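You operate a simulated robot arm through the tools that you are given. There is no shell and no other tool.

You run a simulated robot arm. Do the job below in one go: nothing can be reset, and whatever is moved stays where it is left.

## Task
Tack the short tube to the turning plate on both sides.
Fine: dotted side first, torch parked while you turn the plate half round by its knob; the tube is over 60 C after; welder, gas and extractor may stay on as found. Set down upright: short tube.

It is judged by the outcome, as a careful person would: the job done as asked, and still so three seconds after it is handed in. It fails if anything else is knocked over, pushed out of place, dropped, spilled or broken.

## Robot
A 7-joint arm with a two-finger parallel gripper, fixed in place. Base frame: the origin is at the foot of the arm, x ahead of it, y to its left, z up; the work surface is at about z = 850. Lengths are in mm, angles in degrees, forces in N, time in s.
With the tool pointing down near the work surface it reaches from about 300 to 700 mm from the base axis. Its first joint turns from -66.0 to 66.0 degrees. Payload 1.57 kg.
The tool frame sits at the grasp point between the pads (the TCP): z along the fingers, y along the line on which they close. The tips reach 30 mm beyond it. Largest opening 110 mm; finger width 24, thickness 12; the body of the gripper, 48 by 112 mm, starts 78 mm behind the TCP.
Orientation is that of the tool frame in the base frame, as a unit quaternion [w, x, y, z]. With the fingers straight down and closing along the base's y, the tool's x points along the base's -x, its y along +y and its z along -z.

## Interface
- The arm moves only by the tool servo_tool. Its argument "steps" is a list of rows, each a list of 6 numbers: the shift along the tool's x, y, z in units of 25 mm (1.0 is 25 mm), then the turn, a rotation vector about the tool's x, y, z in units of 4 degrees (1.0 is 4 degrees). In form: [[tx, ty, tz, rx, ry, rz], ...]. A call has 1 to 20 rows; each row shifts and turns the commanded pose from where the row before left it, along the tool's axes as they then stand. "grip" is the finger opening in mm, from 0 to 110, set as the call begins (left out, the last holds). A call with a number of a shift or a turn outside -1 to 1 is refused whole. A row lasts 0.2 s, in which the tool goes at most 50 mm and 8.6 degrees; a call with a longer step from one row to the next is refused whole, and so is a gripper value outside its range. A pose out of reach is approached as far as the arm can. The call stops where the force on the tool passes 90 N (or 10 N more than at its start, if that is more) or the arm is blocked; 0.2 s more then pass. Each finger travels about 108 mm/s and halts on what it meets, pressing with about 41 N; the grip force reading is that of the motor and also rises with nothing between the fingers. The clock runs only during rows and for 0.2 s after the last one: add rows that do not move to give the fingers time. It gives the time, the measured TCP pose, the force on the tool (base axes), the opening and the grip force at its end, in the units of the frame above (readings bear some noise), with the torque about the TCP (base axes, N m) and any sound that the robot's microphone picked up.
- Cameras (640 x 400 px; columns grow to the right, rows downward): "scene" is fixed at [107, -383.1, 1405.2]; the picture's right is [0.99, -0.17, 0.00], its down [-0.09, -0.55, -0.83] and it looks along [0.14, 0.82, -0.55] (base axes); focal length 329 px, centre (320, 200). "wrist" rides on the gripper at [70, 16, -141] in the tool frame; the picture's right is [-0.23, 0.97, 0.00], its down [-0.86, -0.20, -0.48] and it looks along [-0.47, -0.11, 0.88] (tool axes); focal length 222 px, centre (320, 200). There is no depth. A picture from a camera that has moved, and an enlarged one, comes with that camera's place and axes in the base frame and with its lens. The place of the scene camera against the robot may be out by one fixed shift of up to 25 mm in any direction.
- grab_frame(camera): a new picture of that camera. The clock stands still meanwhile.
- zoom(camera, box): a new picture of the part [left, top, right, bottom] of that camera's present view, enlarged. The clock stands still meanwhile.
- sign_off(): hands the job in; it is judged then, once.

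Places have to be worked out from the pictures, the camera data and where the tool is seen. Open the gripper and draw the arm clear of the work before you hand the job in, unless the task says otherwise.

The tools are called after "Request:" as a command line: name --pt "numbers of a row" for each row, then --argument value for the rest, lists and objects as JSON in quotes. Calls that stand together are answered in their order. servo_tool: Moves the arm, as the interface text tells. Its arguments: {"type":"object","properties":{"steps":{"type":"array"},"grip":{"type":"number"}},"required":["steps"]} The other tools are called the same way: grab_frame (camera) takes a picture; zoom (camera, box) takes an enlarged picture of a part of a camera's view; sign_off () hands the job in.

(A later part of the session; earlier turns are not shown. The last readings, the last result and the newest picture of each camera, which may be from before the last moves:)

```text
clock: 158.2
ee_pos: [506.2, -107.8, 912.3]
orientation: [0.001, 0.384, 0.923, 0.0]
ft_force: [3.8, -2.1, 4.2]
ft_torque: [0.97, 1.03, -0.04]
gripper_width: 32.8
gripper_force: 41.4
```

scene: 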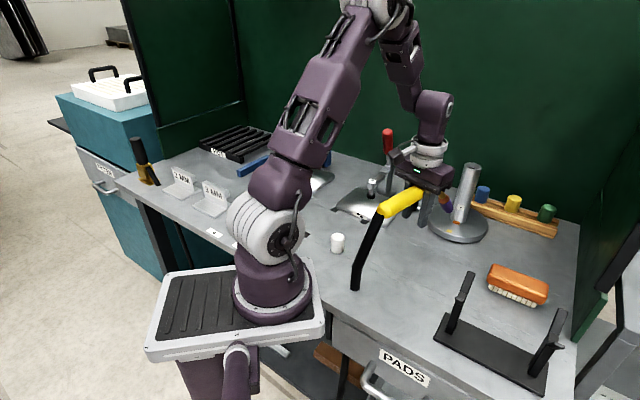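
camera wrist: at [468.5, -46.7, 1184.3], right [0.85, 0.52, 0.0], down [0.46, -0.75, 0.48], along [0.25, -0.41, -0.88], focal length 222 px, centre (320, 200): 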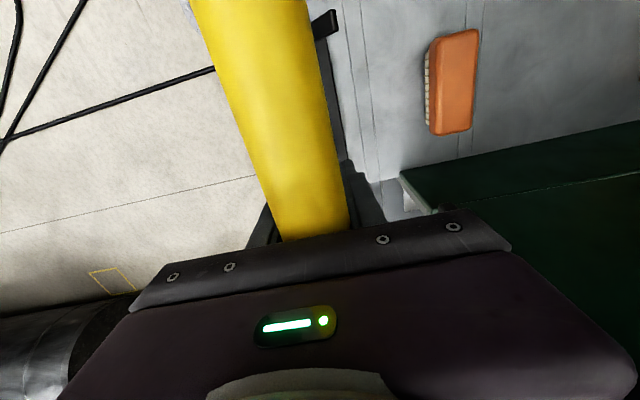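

The rear fork touched first. I lower another 2 mm so the front seats too.

Request:
servo_tool --pt "0 0 0.05 0 0 0" --pt "0 0 0.05 0 0 0" --pt "0 0 0 0 0 0"

Request:
zoom --camera "scene" --box '[400, 220, 640, 400]'

```text
clock: 159.0
ee_pos: [504.7, -108.0, 910.0]
orientation: [0.002, 0.383, 0.924, -0.001]
ft_force: [-4.0, -1.4, 37.6]
ft_torque: [-0.02, -0.26, -0.08]
gripper_width: 32.8
gripper_force: 40.5
```

```text
2.22 times, centred on (520, 310) of scene
camera zoom: at [106.3, -383.0, 1405.3], right [0.99, -0.17, 0.0], down [-0.09, -0.55, -0.83], along [0.14, 0.82, -0.55], focal length 731 px, centre (-124, -44)
```

zoom: 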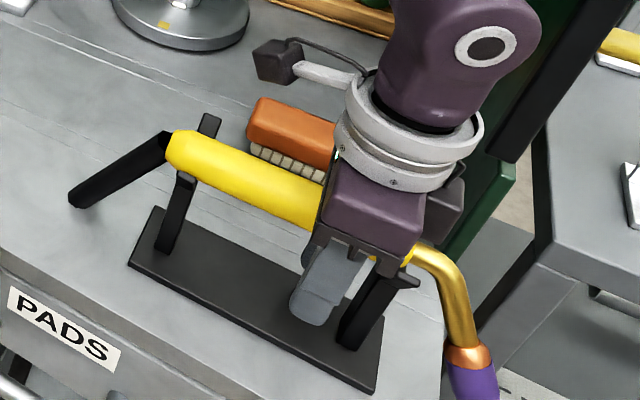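

Both forks now carry it. I ease 1.5 mm, open to 64 mm, and rise straight up.

Request:
servo_tool --pt "0 0 -0.06 0 0 0" --pt "0 0 0 0 0 0"

Request:
servo_tool --pt "0 0 0 0 0 0" --pt "0 0 0 0 0 0" --pt "0 0 -0.3 0 0 0" --pt "0 0 -0.7 0 0 0" --pt "0 0 -0.7 0 0 0" --pt "0 0 -0.7 0 0 0" --pt "0 0 -0.7 0 0 0" --pt "0 0 -0.7 0 0 0" --pt "0 0 -0.7 0 0 0" --pt "0 0 -0.7 0 0 0" --pt "0 0 -0.7 0 0 0" --grip 64

Request:
zoom --camera "scene" --box '[400, 220, 640, 400]'

Request:
zoom --camera "wrist" --box '[240, 0, 440, 220]'

```text
clock: 159.6
ee_pos: [507.2, -107.5, 910.0]
orientation: [0.001, 0.383, 0.924, -0.001]
ft_force: [5.6, -3.1, 12.3]
ft_torque: [-0.46, -0.45, 0.02]
gripper_width: 32.7
gripper_force: 40.5
```

```text
clock: 162.0
ee_pos: [505.8, -108.5, 1059.7]
orientation: [0.0, 0.384, 0.923, 0.0]
ft_force: [-0.1, 0.3, 0.0]
ft_torque: [0.02, 0.02, -0.02]
gripper_width: 63.8
gripper_force: 0.1
```

```text
2.22 times, centred on (520, 310) of scene
camera zoom: at [107.0, -383.1, 1405.2], right [0.99, -0.17, 0.0], down [-0.09, -0.55, -0.83], along [0.14, 0.82, -0.55], focal length 731 px, centre (-124, -44)
```

zoom: 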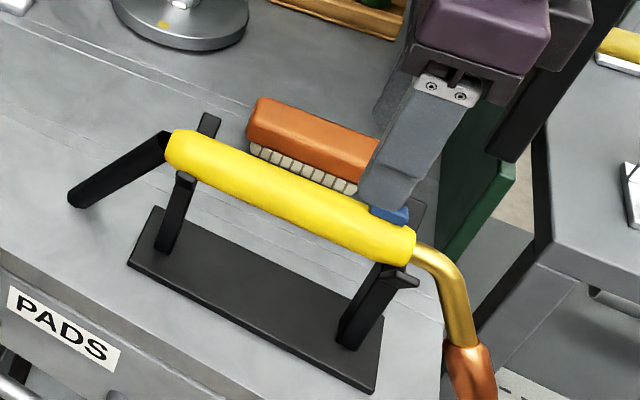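

```text
1.82 times, centred on (340, 110) of wrist
camera zoom: at [468.0, -47.0, 1201.2], right [0.85, 0.53, 0.0], down [0.46, -0.75, 0.48], along [0.25, -0.41, -0.88], focal length 404 px, centre (284, 364)
```

zoom: 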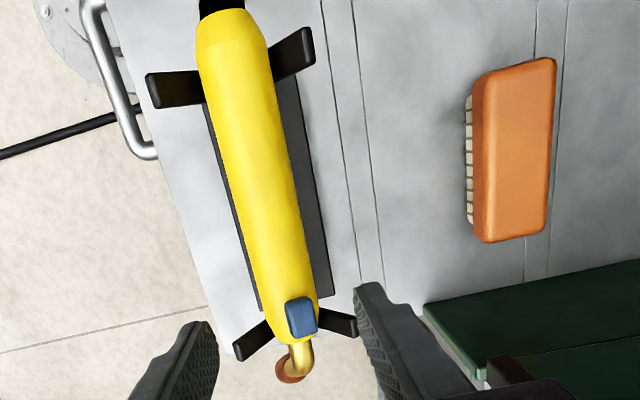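

The torch is parked securely. Now to the knob: I move over near it at height and look with the wrist camera to place it exactly.

Request:
servo_tool --pt "0 0 -1 0 0 0" --pt "0 0 -0.5 0 0 0" --pt "0.6625 0.746 0 0 0 0" --pt "0.6625 0.746 0 0 0 0" --pt "0.6625 0.746 0 0 0 0" --pt "0.6625 0.746 0 0 0 0" --pt "0.6625 0.746 0 0 0 0" --pt "0.6625 0.746 0 0 0 0" --pt "0.6625 0.746 0 0 0 0" --pt "0.6625 0.746 0 0 0 0" --pt "0.6625 0.746 0 0 0 0" --pt "0.6625 0.746 0 0 0 0" --pt "0.6625 0.746 0 0 0 0" --pt "0.6625 0.746 0 0 0 0" --pt "0.6625 0.746 0 0 0 0" --pt "0.6625 0.746 0 0 0 0" --pt "0.6625 0.746 0 0 0 0" --pt "0.6625 0.746 0 0 0 0"

Request:
grab_frame --camera "wrist"

Request:
grab_frame --camera "scene"

Request:
zoom --camera "wrist" --box '[220, 0, 440, 220]'

```text
clock: 165.8
ee_pos: [528.0, 291.7, 1094.6]
orientation: [0.001, 0.383, 0.924, 0.0]
ft_force: [-0.9, 0.0, 0.4]
ft_torque: [0.0, -0.02, 0.0]
gripper_width: 64.0
gripper_force: 0.1
```

```text
taken
camera wrist: at [492.3, 351.8, 1237.7], right [0.85, 0.53, 0.0], down [0.46, -0.75, 0.48], along [0.25, -0.41, -0.88], focal length 222 px, centre (320, 200)
```

wrist: 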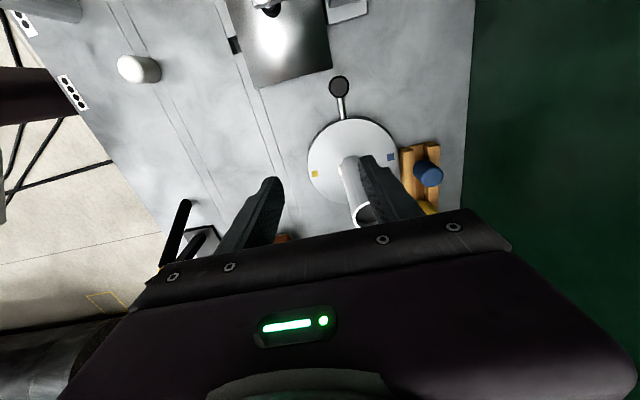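

```text
taken
```

scene: 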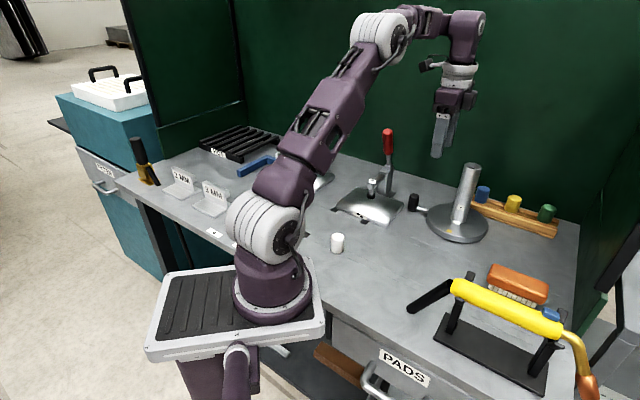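

```text
1.82 times, centred on (330, 110) of wrist
camera zoom: at [492.3, 351.8, 1237.7], right [0.85, 0.53, 0.0], down [0.46, -0.75, 0.48], along [0.25, -0.41, -0.88], focal length 404 px, centre (302, 364)
```

zoom: 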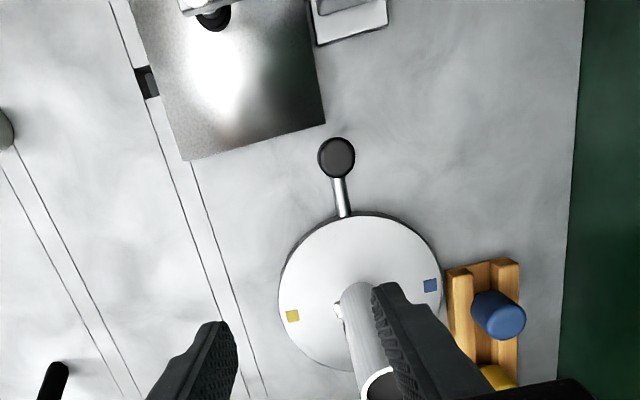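

The knob is at about (520,356), 28 mm across, 125 mm from the plate centre; the rack blocks the rear, so it must go round the front. I move above the knob, fingers straddling it along the turning direction.

Request:
servo_tool --pt "0.41 0.322 0.7 0 0 0" --pt "0.41 0.322 0.7 0 0 0" --pt "0.41 0.322 0.7 0 0 0" --pt "0.41 0.322 0.7 0 0 0" --pt "0.41 0.322 0.7 0 0 0" --pt "0 0 0.7 0 0 0" --pt "0 0 0.7 0 0 0" --pt "0 0 0 0 0 0"

Request:
zoom --camera "scene" --box '[370, 140, 500, 240]'

Request:
grab_frame --camera "wrist"

```text
clock: 167.6
ee_pos: [521.6, 354.5, 974.3]
orientation: [0.001, 0.384, 0.923, 0.0]
ft_force: [0.6, -0.9, -0.2]
ft_torque: [0.0, 0.02, -0.02]
gripper_width: 64.1
gripper_force: 0.0
```

```text
4.00 times, centred on (435, 190) of scene
camera zoom: at [107.0, -383.1, 1405.2], right [0.99, -0.17, 0.0], down [-0.09, -0.55, -0.83], along [0.14, 0.82, -0.55], focal length 1316 px, centre (-140, 240)
```

zoom: 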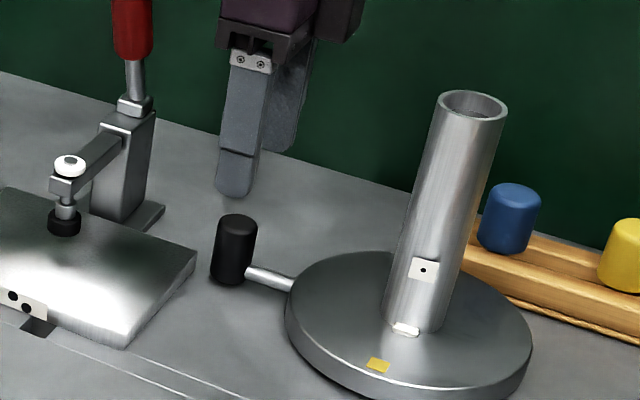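

```text
taken
camera wrist: at [484.8, 415.6, 1115.6], right [0.85, 0.53, 0.0], down [0.46, -0.75, 0.48], along [0.25, -0.41, -0.88], focal length 222 px, centre (320, 200)
```

wrist: 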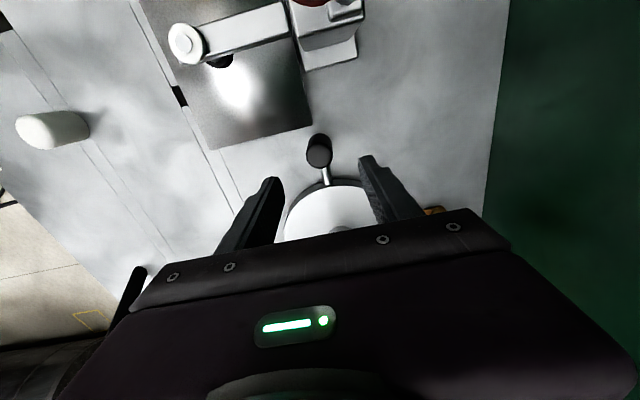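

Request:
zoom --camera "wrist" --box '[260, 110, 400, 220]'

```text
3.64 times, centred on (330, 165) of wrist
camera zoom: at [484.8, 415.6, 1115.6], right [0.85, 0.53, 0.0], down [0.46, -0.75, 0.48], along [0.25, -0.41, -0.88], focal length 808 px, centre (284, 327)
```

zoom: 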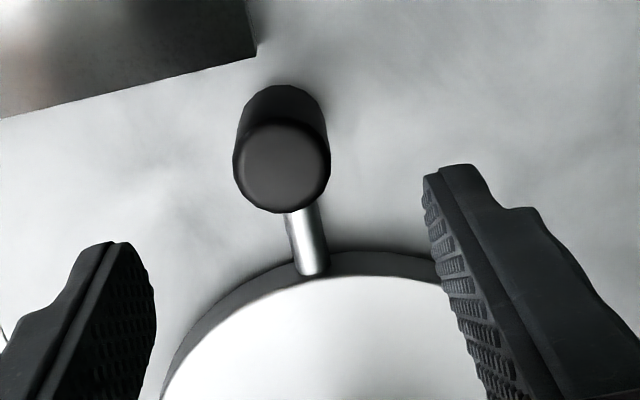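

The knob lies at (521,356), directly below. I lower around it and close to a loose cage of 33 mm.

Request:
servo_tool --pt "0.06 0 0.6 0 0 0" --pt "0 0 0.6 0 0 0" --pt "0 0 0.6 0 0 0" --pt "0 0 0.6 0 0 0" --pt "0 0 0.4 0 0 0" --pt "0 0 0.25 0 0 0" --pt "0 0 0 0 0 0"

Request:
servo_tool --pt "0 0 0 0 0 0" --pt "0 0 0 0 0 0" --pt "0 0 0 0 0 0" --grip 31

Request:
zoom --camera "scene" --box '[370, 140, 500, 240]'

Request:
zoom --camera "wrist" --box '[220, 90, 440, 240]'

```text
clock: 169.2
ee_pos: [520.6, 356.6, 896.2]
orientation: [0.001, 0.383, 0.924, 0.0]
ft_force: [0.7, 1.0, 0.0]
ft_torque: [-0.01, -0.02, 0.01]
gripper_width: 63.8
gripper_force: 0.0
```

```text
clock: 170.0
ee_pos: [520.6, 355.8, 897.7]
orientation: [0.0, 0.383, 0.924, 0.0]
ft_force: [-0.7, 0.1, -0.5]
ft_torque: [-0.03, -0.03, 0.01]
gripper_width: 31.0
gripper_force: 0.0
```

```text
4.00 times, centred on (435, 190) of scene
camera zoom: at [107.0, -383.1, 1405.2], right [0.99, -0.17, 0.0], down [-0.09, -0.55, -0.83], along [0.14, 0.82, -0.55], focal length 1316 px, centre (-140, 240)
```

zoom: 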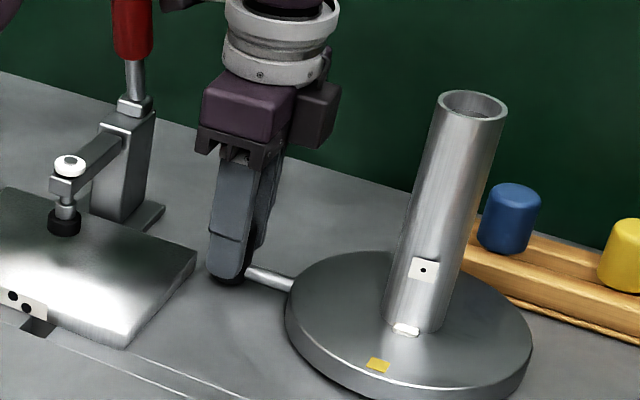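

```text
2.67 times, centred on (330, 165) of wrist
camera zoom: at [483.7, 417.2, 1039.5], right [0.85, 0.53, 0.0], down [0.46, -0.75, 0.48], along [0.25, -0.41, -0.88], focal length 592 px, centre (293, 293)
```

zoom: 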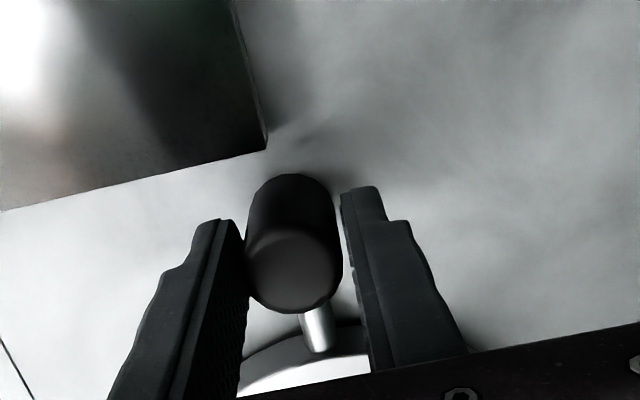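

The knob is loosely caged with nothing forced. I start turning along the circle, 4° per row, first 20° toward the front.

Request:
servo_tool --pt "-0.0122 -0.35 0 0 0 -1" --pt "-0.0122 -0.35 0 0 0 -1" --pt "-0.0122 -0.35 0 0 0 -1" --pt "-0.0122 -0.35 0 0 0 -1" --pt "-0.0122 -0.35 0 0 0 -1" --pt "0 0 0 0 0 0"

Request:
zoom --camera "scene" --box '[370, 140, 500, 240]'

```text
clock: 171.4
ee_pos: [494.6, 319.8, 897.0]
orientation: [0.0, 0.217, 0.976, 0.0]
ft_force: [-0.6, -0.6, 0.4]
ft_torque: [-0.02, -0.01, -0.01]
gripper_width: 31.0
gripper_force: 0.1
```

```text
4.00 times, centred on (435, 190) of scene
camera zoom: at [107.0, -383.1, 1405.2], right [0.99, -0.17, 0.0], down [-0.09, -0.55, -0.83], along [0.14, 0.82, -0.55], focal length 1316 px, centre (-140, 240)
```

zoom: 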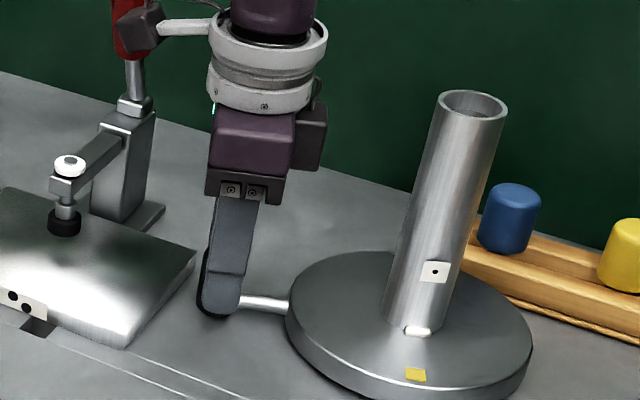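

The plate and tube turn together, force-free. I continue another 60°.

Request:
servo_tool --pt "-0.0122 -0.35 0 0 0 -1" --pt "-0.0122 -0.35 0 0 0 -1" --pt "-0.0122 -0.35 0 0 0 -1" --pt "-0.0122 -0.35 0 0 0 -1" --pt "-0.0122 -0.35 0 0 0 -1" --pt "-0.0122 -0.35 0 0 0 -1" --pt "-0.0122 -0.35 0 0 0 -1" --pt "-0.0122 -0.35 0 0 0 -1" --pt "-0.0122 -0.35 0 0 0 -1" --pt "-0.0122 -0.35 0 0 0 -1" --pt "-0.0122 -0.35 0 0 0 -1" --pt "-0.0122 -0.35 0 0 0 -1" --pt "-0.0122 -0.35 0 0 0 -1" --pt "-0.0122 -0.35 0 0 0 -1" --pt "-0.0122 -0.35 0 0 0 -1" --pt "0 0 0 0 0 0"

Request:
grab_frame --camera "scene"

Request:
zoom --camera "scene" --box '[370, 140, 530, 260]'

```text
clock: 174.8
ee_pos: [505.7, 193.8, 896.9]
orientation: [0.0, -0.301, 0.954, 0.0]
ft_force: [0.5, 0.2, -0.3]
ft_torque: [-0.02, -0.01, -0.02]
gripper_width: 31.1
gripper_force: 0.1
```

```text
taken
```

scene: 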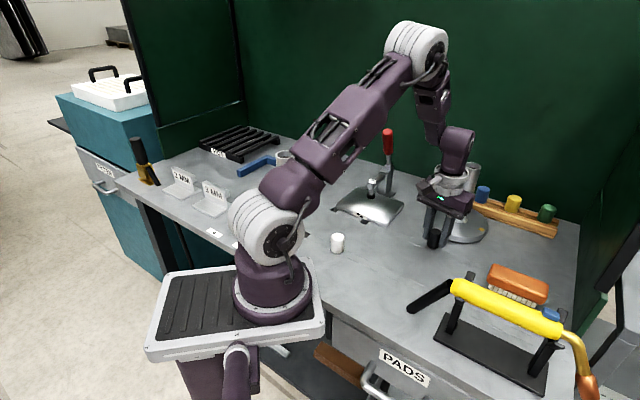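

```text
3.33 times, centred on (450, 200) of scene
camera zoom: at [107.0, -383.1, 1405.2], right [0.99, -0.17, 0.0], down [-0.09, -0.55, -0.83], along [0.14, 0.82, -0.55], focal length 1096 px, centre (-113, 200)
```

zoom: 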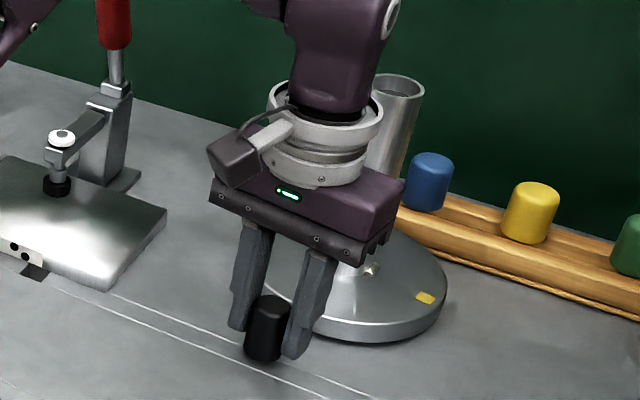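

At about 215° now, still force-free. I continue another 60°.

Request:
servo_tool --pt "-0.015 -0.35 0 0 0 -1" --pt "-0.015 -0.35 0 0 0 -1" --pt "-0.015 -0.35 0 0 0 -1" --pt "-0.015 -0.35 0 0 0 -1" --pt "-0.015 -0.35 0 0 0 -1" --pt "-0.015 -0.35 0 0 0 -1" --pt "-0.015 -0.35 0 0 0 -1" --pt "-0.015 -0.35 0 0 0 -1" --pt "-0.015 -0.35 0 0 0 -1" --pt "-0.015 -0.35 0 0 0 -1" --pt "-0.015 -0.35 0 0 0 -1" --pt "-0.015 -0.35 0 0 0 -1" --pt "-0.015 -0.35 0 0 0 -1" --pt "-0.015 -0.35 0 0 0 -1" --pt "-0.015 -0.35 0 0 0 -1" --pt "0 0 0 0 0 0"

Request:
grab_frame --camera "scene"

Request:
zoom --camera "scene" --box '[390, 140, 550, 260]'

```text
clock: 178.2
ee_pos: [622.0, 141.5, 897.0]
orientation: [0.001, 0.737, -0.676, 0.001]
ft_force: [-0.6, 0.2, -1.3]
ft_torque: [0.03, 0.03, 0.02]
gripper_width: 31.6
gripper_force: 0.2
```

```text
taken
```

scene: 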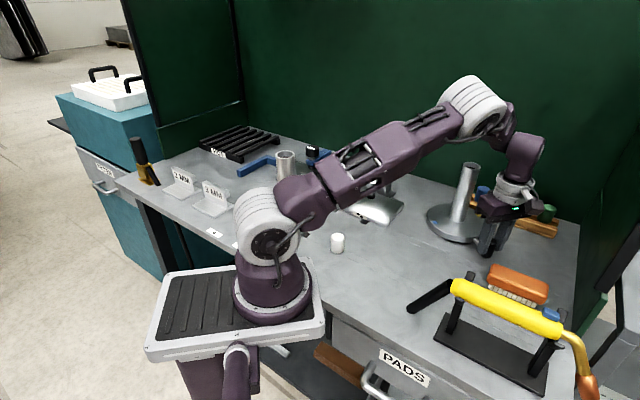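

```text
3.33 times, centred on (470, 200) of scene
camera zoom: at [107.0, -383.1, 1405.2], right [0.99, -0.17, 0.0], down [-0.09, -0.55, -0.83], along [0.14, 0.82, -0.55], focal length 1096 px, centre (-180, 200)
```

zoom: 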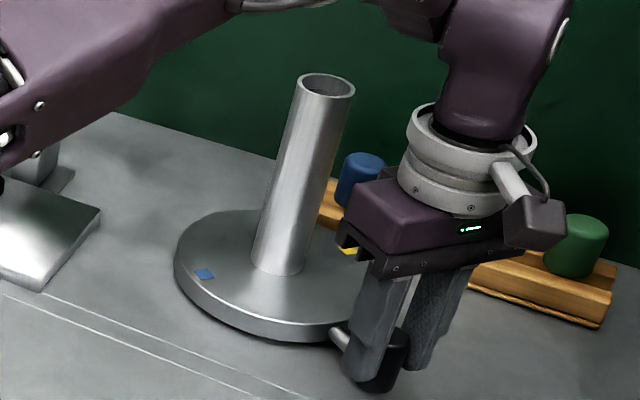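

At about 276° with the yaw at 95°, still fine. I continue 24° more, watching reach.

Request:
servo_tool --pt "-0.013 -0.35 0 0 0 -1" --pt "-0.013 -0.35 0 0 0 -1" --pt "-0.013 -0.35 0 0 0 -1" --pt "-0.013 -0.35 0 0 0 -1" --pt "-0.013 -0.35 0 0 0 -1" --pt "-0.013 -0.35 0 0 0 -1" --pt "0 0 0 0 0 0"

Request:
zoom --camera "scene" --box '[390, 140, 550, 260]'

```text
clock: 179.8
ee_pos: [670.6, 157.4, 896.9]
orientation: [0.0, 0.862, -0.508, 0.0]
ft_force: [-0.6, 0.6, -0.1]
ft_torque: [0.02, 0.01, -0.02]
gripper_width: 30.9
gripper_force: 0.1
```

```text
3.33 times, centred on (470, 200) of scene
camera zoom: at [107.0, -383.1, 1405.2], right [0.99, -0.17, 0.0], down [-0.09, -0.55, -0.83], along [0.14, 0.82, -0.55], focal length 1096 px, centre (-180, 200)
```

zoom: 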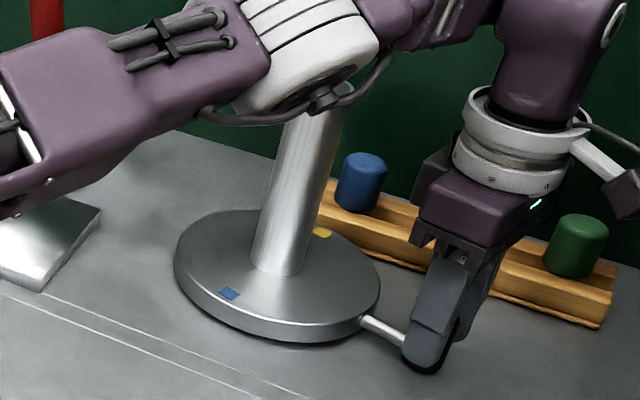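

Request:
grab_frame --camera "scene"

Request:
grab_frame --camera "wrist"

```text
taken
```

scene: 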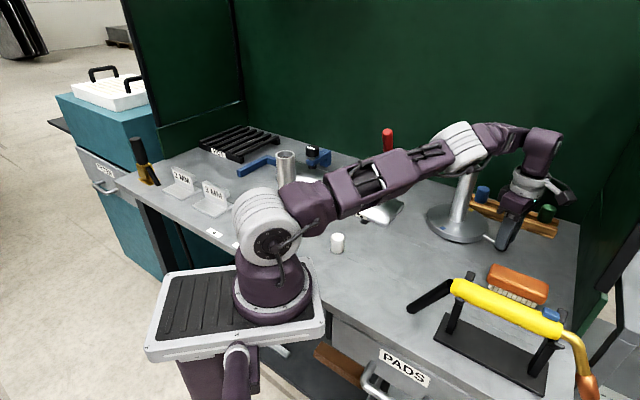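

```text
taken
camera wrist: at [691.0, 88.7, 1039.3], right [-0.96, -0.27, 0.0], down [-0.24, 0.85, 0.48], along [-0.13, 0.46, -0.88], focal length 222 px, centre (320, 200)
```

wrist: 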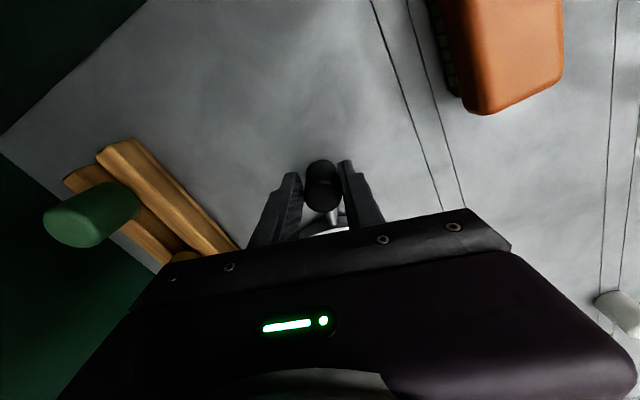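

About 16° remain, and the knob's end point lies beyond the arm's reach, so I'll finish by pushing the knob from behind with closed fingers. I open slightly and lift off the knob.

Request:
servo_tool --pt "0 0 0 0 0 0" --pt "0 0 -0.5 0 0 0" --pt "0 0 -0.7 0 0 0" --pt "0 0 -0.7 0 0 0" --pt "0 0 -0.5 0 0 0" --pt "0 0 0 0 0 0" --grip 44

Request:
grab_frame --camera "wrist"

Request:
zoom --camera "scene" --box '[390, 140, 550, 260]'

```text
clock: 181.2
ee_pos: [671.1, 156.3, 957.3]
orientation: [0.0, 0.861, -0.508, 0.0]
ft_force: [0.3, -0.7, 0.2]
ft_torque: [0.02, 0.0, -0.03]
gripper_width: 43.9
gripper_force: 0.0
```

```text
taken
camera wrist: at [690.9, 88.7, 1099.5], right [-0.96, -0.27, 0.0], down [-0.24, 0.84, 0.48], along [-0.13, 0.46, -0.88], focal length 222 px, centre (320, 200)
```

wrist: 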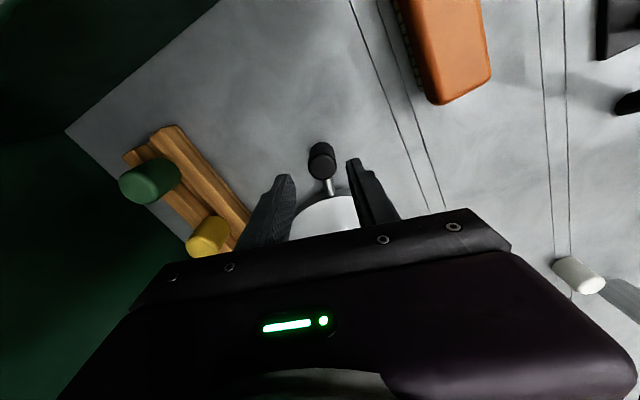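

```text
3.33 times, centred on (470, 200) of scene
camera zoom: at [107.0, -383.1, 1405.2], right [0.99, -0.17, 0.0], down [-0.09, -0.55, -0.83], along [0.14, 0.82, -0.55], focal length 1096 px, centre (-180, 200)
```

zoom: 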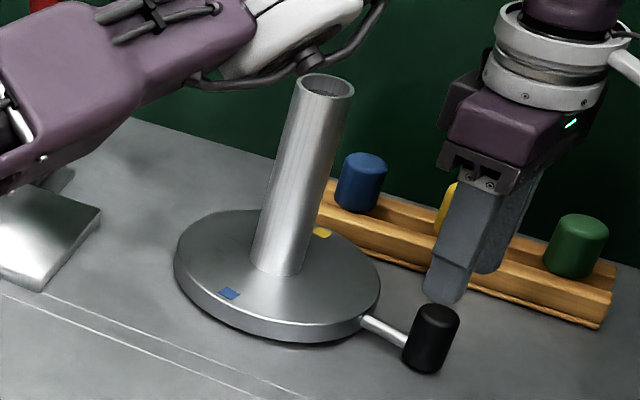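

The knob stands at about 300°. I close the fingers, shift behind it (front-left side), and lower beside it.

Request:
servo_tool --pt "-0.2 0.47 0 0 0 0" --pt "-0.2 0.47 0 0 0 0" --pt "-0.2 0.47 0 0 0 0" --pt "0 0 0 0 0 0" --pt "0 0 0.6 0 0 0" --pt "0 0 0.6 0 0 0" --pt "0 0 0.6 0 0 0" --pt "0 0 0.5 0 0 0" --pt "0 0 0 0 0 0" --grip 0

Request:
zoom --camera "scene" --box '[390, 140, 550, 260]'

Request:
zoom --camera "wrist" --box '[220, 90, 440, 240]'

```text
clock: 183.2
ee_pos: [633.9, 151.9, 899.3]
orientation: [0.0, 0.861, -0.508, 0.001]
ft_force: [-0.2, 0.6, 0.1]
ft_torque: [0.05, 0.01, 0.01]
gripper_width: 0.0
gripper_force: 21.1
```

```text
3.33 times, centred on (470, 200) of scene
camera zoom: at [107.0, -383.1, 1405.2], right [0.99, -0.17, 0.0], down [-0.09, -0.55, -0.83], along [0.14, 0.82, -0.55], focal length 1096 px, centre (-180, 200)
```

zoom: 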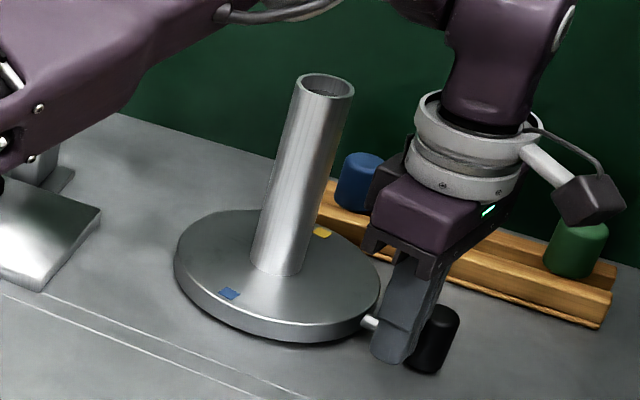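

```text
2.67 times, centred on (330, 165) of wrist
camera zoom: at [652.7, 84.4, 1041.5], right [-0.96, -0.27, 0.0], down [-0.24, 0.85, 0.48], along [-0.13, 0.46, -0.88], focal length 592 px, centre (293, 293)
```

zoom: 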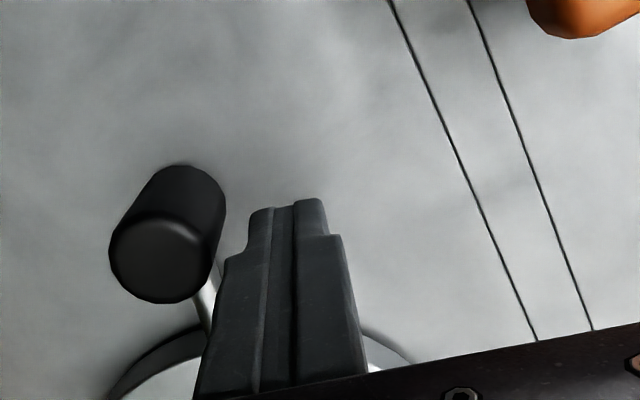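

The closed fingers are behind the knob. I push along the arc slowly, most of the remaining way.

Request:
servo_tool --pt "0.01 -0.244 0 0 0 0" --pt "0.01 -0.244 0 0 0 0" --pt "0.035 -0.241 0 0 0 0" --pt "0.035 -0.241 0 0 0 0" --pt "0.008 -0.16 0 0 0 0" --pt "0.008 -0.165 0 0 0 0" --pt "0 0 0 0 0 0"

Request:
zoom --camera "scene" --box '[390, 140, 550, 260]'

Request:
zoom --camera "wrist" --box '[220, 90, 440, 240]'

```text
clock: 184.8
ee_pos: [662.6, 167.1, 899.1]
orientation: [0.001, 0.861, -0.509, 0.0]
ft_force: [0.5, -0.5, 0.6]
ft_torque: [0.0, 0.02, -0.01]
gripper_width: 0.0
gripper_force: 20.7
```

```text
3.33 times, centred on (470, 200) of scene
camera zoom: at [107.0, -383.1, 1405.2], right [0.99, -0.17, 0.0], down [-0.09, -0.55, -0.83], along [0.14, 0.82, -0.55], focal length 1096 px, centre (-180, 200)
```

zoom: 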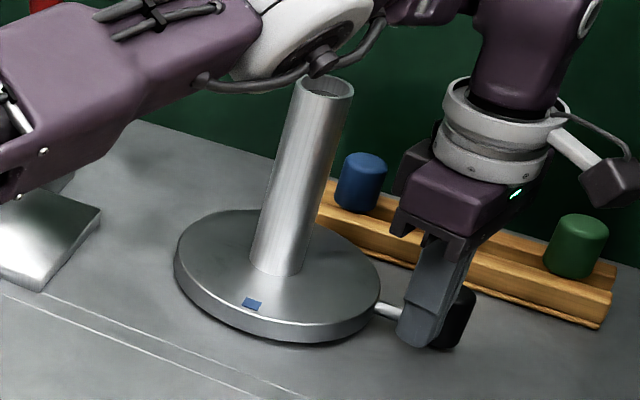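

```text
2.67 times, centred on (330, 165) of wrist
camera zoom: at [682.4, 98.4, 1041.8], right [-0.96, -0.27, 0.0], down [-0.24, 0.85, 0.48], along [-0.13, 0.46, -0.88], focal length 592 px, centre (293, 293)
```

zoom: 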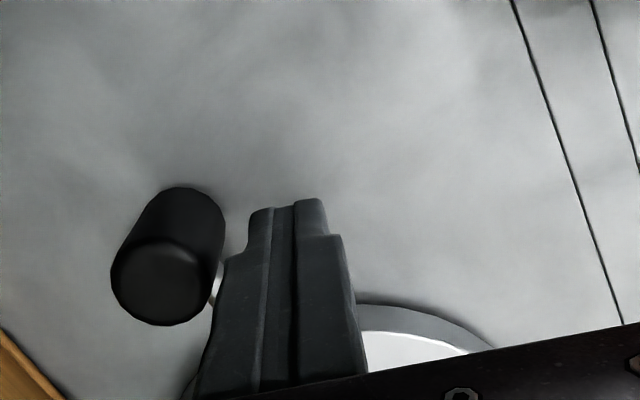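

The blue mark now sits exactly where the yellow mark was (pixel 449,231), and the knob is at about 315°: the half turn is complete. I back the fingers off the knob and lift away.

Request:
servo_tool --pt "-0.05 0.3 0 0 0 0" --pt "-0.05 0.3 0 0 0 0" --pt "0 0 -0.6 0 0 0" --pt "0 0 -0.8 0 0 0" --pt "0 0 -0.8 0 0 0" --pt "0 0.6 -0.9 0 0 0" --pt "0 0.8 -0.9 0 0 0" --pt "0 0.8 -0.9 0 0 0" --pt "0 0.8 -0.6 0 0 0"

Request:
grab_frame --camera "scene"

Request:
zoom --camera "scene" --box '[390, 140, 550, 260]'

```text
clock: 186.8
ee_pos: [582.8, 124.9, 1036.9]
orientation: [0.0, 0.861, -0.508, 0.0]
ft_force: [-0.2, 0.7, -0.2]
ft_torque: [0.01, 0.0, -0.02]
gripper_width: 0.1
gripper_force: 21.2
```

```text
taken
```

scene: 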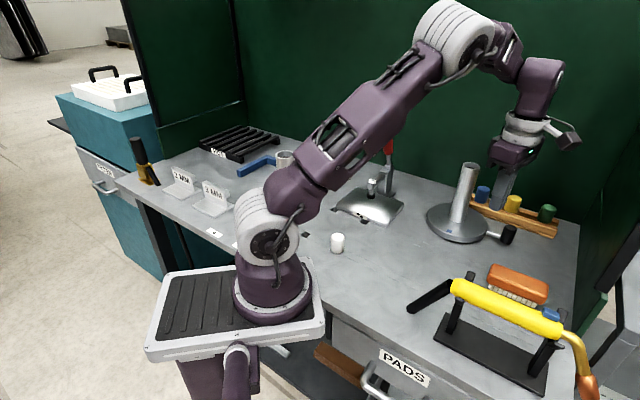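

```text
3.33 times, centred on (470, 200) of scene
camera zoom: at [107.0, -383.1, 1405.2], right [0.99, -0.17, 0.0], down [-0.09, -0.55, -0.83], along [0.14, 0.82, -0.55], focal length 1096 px, centre (-180, 200)
```

zoom: 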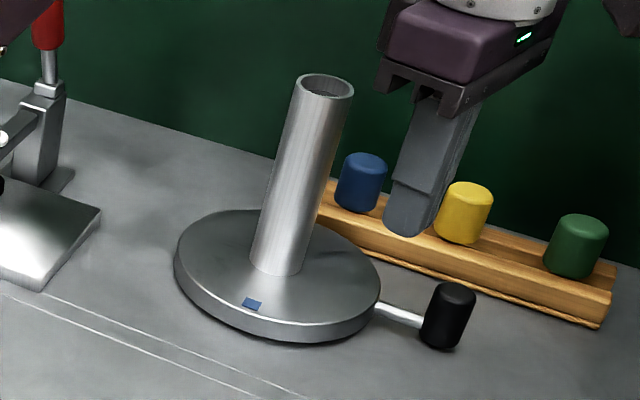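

Plate and tube stand well. Now I go back above the parked torch, turning the tool back to the torch grasp yaw.

Request:
servo_tool --pt "0 0 -1 0 0 0" --pt "0.668 0.721 -0.02 0 0 0" --pt "0.668 0.721 -0.02 0 0 0" --pt "0.668 0.721 -0.02 0 0 0" --pt "0.668 0.721 -0.02 0 0 0" --pt "0.668 0.721 -0.02 0 0 0" --pt "0.668 0.721 -0.02 0 0 0" --pt "0.668 0.721 -0.02 0 0 0" --pt "0.668 0.721 -0.02 0 0 0" --pt "0.668 0.721 -0.02 0 0 0" --pt "0.668 0.721 -0.02 0 0 0" --pt "0 0 0 0 0 1" --pt "0 0 0 0 0 1" --pt "0 0 0 0 0 1" --pt "0 0 0 0 0 1" --pt "0 0 0 0 0 1" --pt "0 0 0 0 0 1" --pt "0 0 0 0 0 1" --pt "0 0 0 0 0 1" --pt "0 0 0 0 0 1"

Request:
servo_tool --pt "0 0 0 0 0 1" --pt "0 0 0 0 0 1" --pt "0 0 0 0 0 1" --pt "0 0 0 0 0 1" --pt "0 0 0 0 0 1" --pt "0 0 0 0 0 1" --pt "0 0 0 0 0 1" --pt "0 0 0 0 0 1" --pt "0 0 0 0 0 1" --pt "0 0 0 0 0 1" --pt "0 0 0 0 0 1" --pt "0 0 0 0 0 1" --pt "0 0 0 0 0 1" --pt "0 0 0 0 0 1" --pt "0 0 0 0 0 1" --pt "0 0 0 0 0 1" --pt "0 0 0 0 0 1" --pt "0 0 0 0 0 1" --pt "0 0 0 0 0 1" --pt "0 0 0 0 0 1"

Request:
servo_tool --pt "0 0 0 0 0 1" --pt "0 0 0 0 0 1" --pt "0 0 0 0 0 1" --pt "0 0 0 0 0 1" --pt "0 0 0 0 0 1" --pt "0 0 0 0 0 1" --pt "0 0 0 0 0 1" --pt "0 0 0 0 0 1" --pt "0 0 0 0 0 1" --pt "0 0 0 0 0 1" --pt "0 0 0 0 0 1" --pt "0 0 0 0 0 1" --pt "0 0 0 0 0 0" --grip 64

Request:
zoom --camera "wrist" --box '[240, 0, 440, 220]'

```text
clock: 191.0
ee_pos: [505.9, -107.4, 1067.6]
orientation: [0.0, -0.662, 0.75, 0.0]
ft_force: [0.6, -0.6, -0.1]
ft_torque: [0.0, -0.01, 0.0]
gripper_width: 0.0
gripper_force: 21.4
```

```text
clock: 195.2
ee_pos: [505.7, -108.1, 1067.7]
orientation: [0.0, -0.023, 1.0, 0.0]
ft_force: [0.1, -0.1, 0.3]
ft_torque: [-0.02, -0.01, -0.01]
gripper_width: 0.1
gripper_force: 21.3
```

```text
clock: 198.0
ee_pos: [506.4, -108.4, 1067.1]
orientation: [-0.001, 0.385, 0.923, 0.0]
ft_force: [0.3, 0.0, 0.1]
ft_torque: [-0.01, -0.02, -0.01]
gripper_width: 63.9
gripper_force: 0.1
```

```text
1.82 times, centred on (340, 110) of wrist
camera zoom: at [468.4, -46.8, 1209.5], right [0.85, 0.53, 0.0], down [0.46, -0.75, 0.48], along [0.25, -0.41, -0.88], focal length 404 px, centre (284, 364)
```

zoom: 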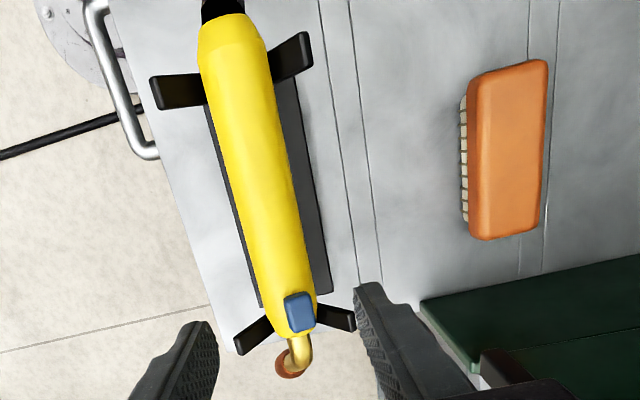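

The torch lies exactly as I released it, so I repeat the same grasp: down around the handle, then in small steps until the palm has the trigger in.

Request:
servo_tool --pt "0 0 0.6 0 0 0" --pt "0 0 0.7 0 0 0" --pt "0 0 0.7 0 0 0" --pt "0 0 0.7 0 0 0" --pt "0 0 0.7 0 0 0" --pt "0 0 0.7 0 0 0" --pt "0 0 0.6 0 0 0" --pt "0 0 0.5 0 0 0" --pt "0 0 0.4 0 0 0" --pt "0 0 0 0 0 0"

Request:
servo_tool --pt "0 0 0.1 0 0 0" --pt "0 0 0.1 0 0 0" --pt "0 0 0.08 0 0 0" --pt "0 0 0 0 0 0"

Request:
servo_tool --pt "0 0 0.06 0 0 0" --pt "0 0 0.06 0 0 0" --pt "0 0 0 0 0 0"

```text
clock: 200.2
ee_pos: [506.1, -108.3, 927.4]
orientation: [0.0, 0.383, 0.924, 0.0]
ft_force: [-0.6, -0.1, -0.1]
ft_torque: [0.01, -0.01, 0.0]
gripper_width: 64.0
gripper_force: 0.1
```

```text
clock: 201.2
ee_pos: [505.9, -107.1, 920.4]
orientation: [-0.001, 0.383, 0.924, 0.0]
ft_force: [0.4, 1.2, -0.2]
ft_torque: [0.01, 0.0, 0.01]
gripper_width: 63.6
gripper_force: 0.2
```

```text
clock: 202.0
ee_pos: [505.9, -108.0, 917.4]
orientation: [0.0, 0.383, 0.924, 0.0]
ft_force: [-0.5, 0.2, -0.3]
ft_torque: [0.02, 0.0, 0.0]
gripper_width: 64.1
gripper_force: 0.0
```

Request:
servo_tool --pt "0 0 0.06 0 0 0" --pt "0 0 0.06 0 0 0" --pt "0 0 0 0 0 0"

Request:
servo_tool --pt "0 0 0.06 0 0 0" --pt "0 0 0.06 0 0 0" --pt "0 0 0 0 0 0"

Request:
servo_tool --pt "0 0 0.06 0 0 0" --pt "0 0 0 0 0 0" --pt "0 0 0 0 0 0"

```text
clock: 202.8
ee_pos: [505.6, -108.0, 914.9]
orientation: [0.0, 0.383, 0.924, 0.0]
ft_force: [0.3, 0.4, 0.8]
ft_torque: [-0.05, 0.03, 0.0]
gripper_width: 64.0
gripper_force: 0.0
```

```text
clock: 203.6
ee_pos: [504.8, -106.9, 911.4]
orientation: [0.0, 0.384, 0.924, 0.0]
ft_force: [0.3, -0.9, 2.5]
ft_torque: [-0.01, -0.01, -0.01]
gripper_width: 64.3
gripper_force: 0.1
```

```text
clock: 204.4
ee_pos: [505.8, -108.1, 910.1]
orientation: [0.001, 0.383, 0.924, 0.001]
ft_force: [0.3, -0.5, 6.5]
ft_torque: [-0.03, -0.03, 0.01]
gripper_width: 64.0
gripper_force: 0.1
```

The force profile matches the first time (6.5 N, bottoming). One more small step, then I close and lift.

Request:
servo_tool --pt "0 0 0.05 0 0 0" --pt "0 0 0 0 0 0"

Request:
servo_tool --pt "0 0 0 0 0 0" --pt "0 0 0 0 0 0" --pt "0 0 0 0 0 0" --pt "0 0 0 0 0 0" --grip 15

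Request:
servo_tool --pt "0 0 -0.1 0 0 0" --pt "0 0 -0.2 0 0 0" --pt "0 0 -0.4 0 0 0" --pt "0 0 -0.7 0 0 0" --pt "0 0 -0.8 0 0 0" --pt "0 0 -0.8 0 0 0" --pt "0 0 -0.8 0 0 0" --pt "0 0 -0.8 0 0 0" --pt "0 0 -0.7 0 0 0" --pt "0 0 0 0 0 0"

Request:
zoom --camera "scene" --box '[400, 180, 640, 380]'

Request:
grab_frame --camera "wrist"

```text
clock: 205.0
ee_pos: [505.5, -107.6, 909.3]
orientation: [0.0, 0.384, 0.923, 0.0]
ft_force: [0.1, -0.7, 9.3]
ft_torque: [-0.05, -0.08, -0.02]
gripper_width: 64.0
gripper_force: 0.0
```

```text
clock: 206.0
ee_pos: [504.5, -109.2, 910.3]
orientation: [0.0, 0.384, 0.923, 0.001]
ft_force: [1.8, 1.6, 8.1]
ft_torque: [-0.17, 0.06, -0.06]
gripper_width: 32.6
gripper_force: 40.9
```

```text
clock: 208.2
ee_pos: [505.7, -108.7, 1040.8]
orientation: [0.0, 0.383, 0.924, 0.0]
ft_force: [-0.4, -1.1, -8.3]
ft_torque: [-0.11, -0.16, 0.01]
gripper_width: 32.9
gripper_force: 40.6
```

```text
2.00 times, centred on (520, 280) of scene
camera zoom: at [107.1, -383.2, 1405.2], right [0.99, -0.17, 0.0], down [-0.09, -0.55, -0.83], along [0.14, 0.82, -0.55], focal length 658 px, centre (-80, 40)
```

zoom: 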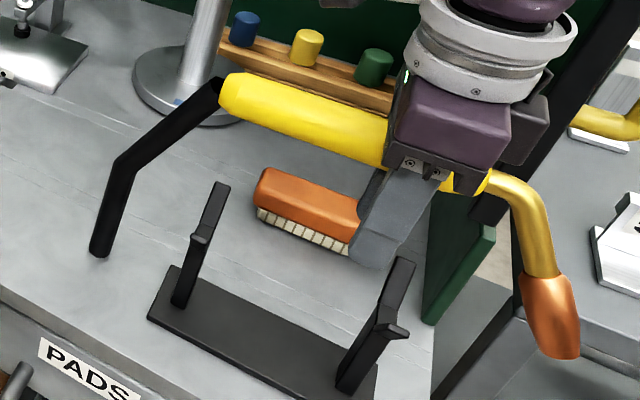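

```text
taken
camera wrist: at [468.6, -46.6, 1183.8], right [0.85, 0.53, 0.0], down [0.46, -0.75, 0.48], along [0.25, -0.41, -0.88], focal length 222 px, centre (320, 200)
```

wrist: 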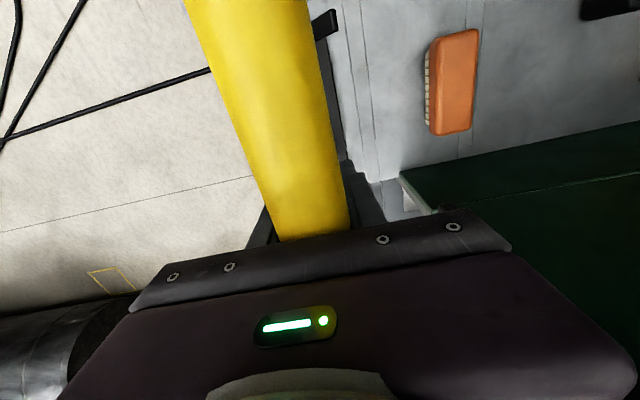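

Same picture as before; the torch is in the same grasp with the trigger in. I yaw to 30° and carry it to the same hover point by the plate.

Request:
servo_tool --pt "0 0 0 0 0 -0.9375" --pt "0 0 0 0 0 -0.9375" --pt "0 0 0 0 0 -0.9375" --pt "0 0 0 0 0 -0.9375" --pt "0 0 0 0 0 -0.9375" --pt "0 0 0 0 0 -0.9375" --pt "0 0 0 0 0 -0.9375" --pt "0 0 0 0 0 -0.9375" --pt "0 0 0 0 0 -0.9375" --pt "0 0 0 0 0 -0.9375" --pt "0 0 0 0 0 -0.9375" --pt "0 0 0 0 0 -0.9375" --pt "0 0 0 0 0 -0.9375" --pt "0 0 0 0 0 -0.9375" --pt "0 0 0 0 0 -0.9375" --pt "0 0 0 0 0 -0.9375" --pt "0 0 0 0 0 -0.9375" --pt "0 0 0 0 0 -0.9375" --pt "0 0 0 0 0 -0.9375" --pt "0 0 0 0 0 -0.9375"

Request:
servo_tool --pt "-0.25 0.829 0 0 0 0" --pt "-0.25 0.829 0 0 0 0" --pt "-0.25 0.829 0 0 0 0" --pt "-0.25 0.829 0 0 0 0" --pt "-0.25 0.829 0 0 0 0" --pt "-0.25 0.829 0 0 0 0" --pt "-0.25 0.829 0 0 0 0" --pt "-0.25 0.829 0 0 0 0" --pt "-0.25 0.829 0 0 0 0" --pt "-0.25 0.829 0 0 0 0" --pt "-0.25 0.829 0 0 0 0" --pt "-0.25 0.829 0 0 0 0" --pt "-0.25 0.829 0 0 0 0" --pt "-0.25 0.829 0 0 0 0" --pt "0 0 0.6 0 0 0" --pt "0 0 0.6 0 0 0" --pt "0 0 0.6 0 0 0" --pt "0 0 0.6 0 0 0" --pt "0 0 0 0 0 0"

Request:
zoom --camera "scene" --box '[400, 160, 500, 260]'

Request:
grab_frame --camera "scene"

```text
clock: 212.4
ee_pos: [504.9, -107.7, 1041.8]
orientation: [0.001, -0.259, 0.966, 0.0]
ft_force: [0.0, 1.4, -8.4]
ft_torque: [0.12, -0.18, 0.0]
gripper_width: 32.4
gripper_force: 40.7
```

```text
clock: 216.4
ee_pos: [437.5, 186.0, 980.8]
orientation: [0.0, -0.258, 0.966, 0.0]
ft_force: [-0.4, 0.1, -7.6]
ft_torque: [0.14, -0.13, 0.02]
gripper_width: 32.6
gripper_force: 41.0
```

```text
4.00 times, centred on (450, 210) of scene
camera zoom: at [107.1, -383.1, 1405.2], right [0.99, -0.17, 0.0], down [-0.09, -0.55, -0.83], along [0.14, 0.82, -0.55], focal length 1316 px, centre (-200, 160)
```

zoom: 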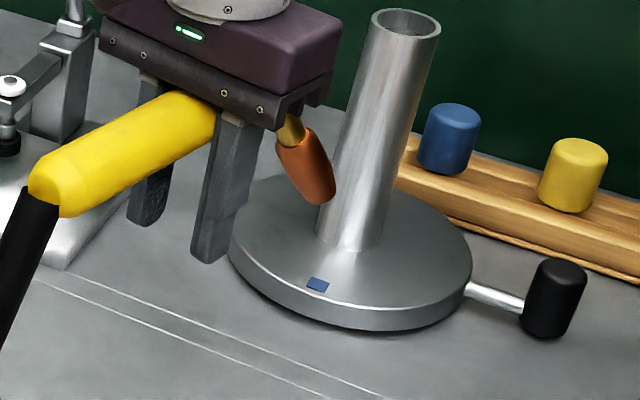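

```text
taken
```

scene: 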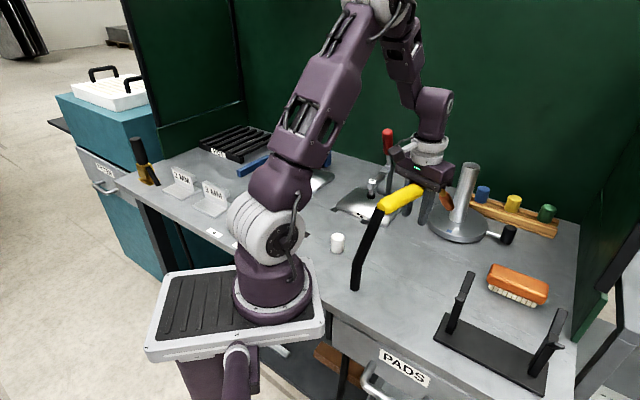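

The tube axis shifted about 4 mm left with the turn, and the tip sits perhaps 3 mm higher than last time. I move diagonally to about 15 mm short of the new corner.

Request:
servo_tool --pt "-0.284 0.042 0.39 0 0 0" --pt "-0.284 0.042 0.39 0 0 0" --pt "-0.284 0.042 0.39 0 0 0" --pt "-0.284 0.042 0.39 0 0 0" --pt "-0.284 0.042 0.39 0 0 0" --pt "0 0 0 0 0 0"

Request:
zoom --camera "scene" --box '[430, 190, 480, 230]'

```text
clock: 217.8
ee_pos: [464.4, 209.4, 932.5]
orientation: [0.0, -0.258, 0.966, 0.0]
ft_force: [0.7, 0.6, -8.6]
ft_torque: [0.16, -0.15, 0.02]
gripper_width: 32.7
gripper_force: 40.5
```

```text
10.00 times, centred on (455, 210) of scene
camera zoom: at [107.1, -383.1, 1405.2], right [0.99, -0.17, 0.0], down [-0.09, -0.55, -0.83], along [0.14, 0.82, -0.55], focal length 3289 px, centre (-1030, 100)
```

zoom: 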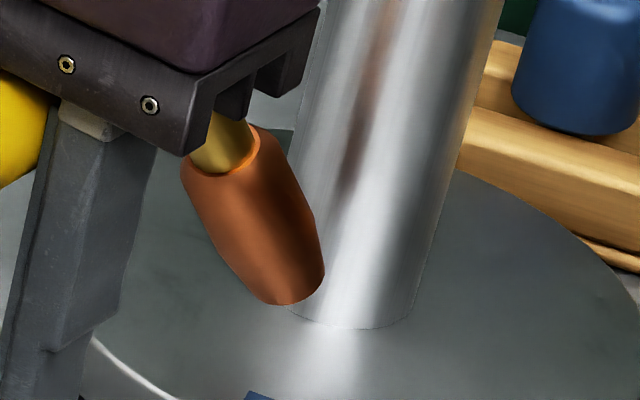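

Request:
servo_tool --pt "-0.09 0 0.1 0 0 0" --pt "-0.09 0 0.1 0 0 0" --pt "-0.09 0 0.1 0 0 0" --pt "0 0 0 0 0 0" --pt "0 0 0 0 0 0"

Request:
zoom --camera "scene" --box '[430, 190, 480, 230]'

```text
clock: 219.0
ee_pos: [470.6, 212.6, 924.1]
orientation: [0.0, -0.258, 0.966, 0.0]
ft_force: [0.0, 0.0, -8.6]
ft_torque: [0.14, -0.14, 0.05]
gripper_width: 32.9
gripper_force: 41.4
```

```text
10.00 times, centred on (455, 210) of scene
camera zoom: at [107.1, -383.1, 1405.2], right [0.99, -0.17, 0.0], down [-0.09, -0.55, -0.83], along [0.14, 0.82, -0.55], focal length 3289 px, centre (-1030, 100)
```

zoom: 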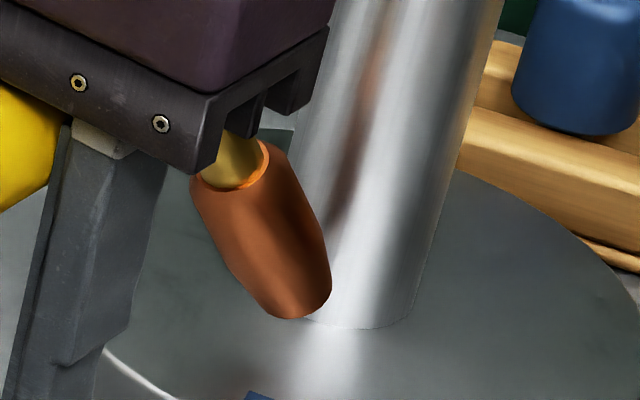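

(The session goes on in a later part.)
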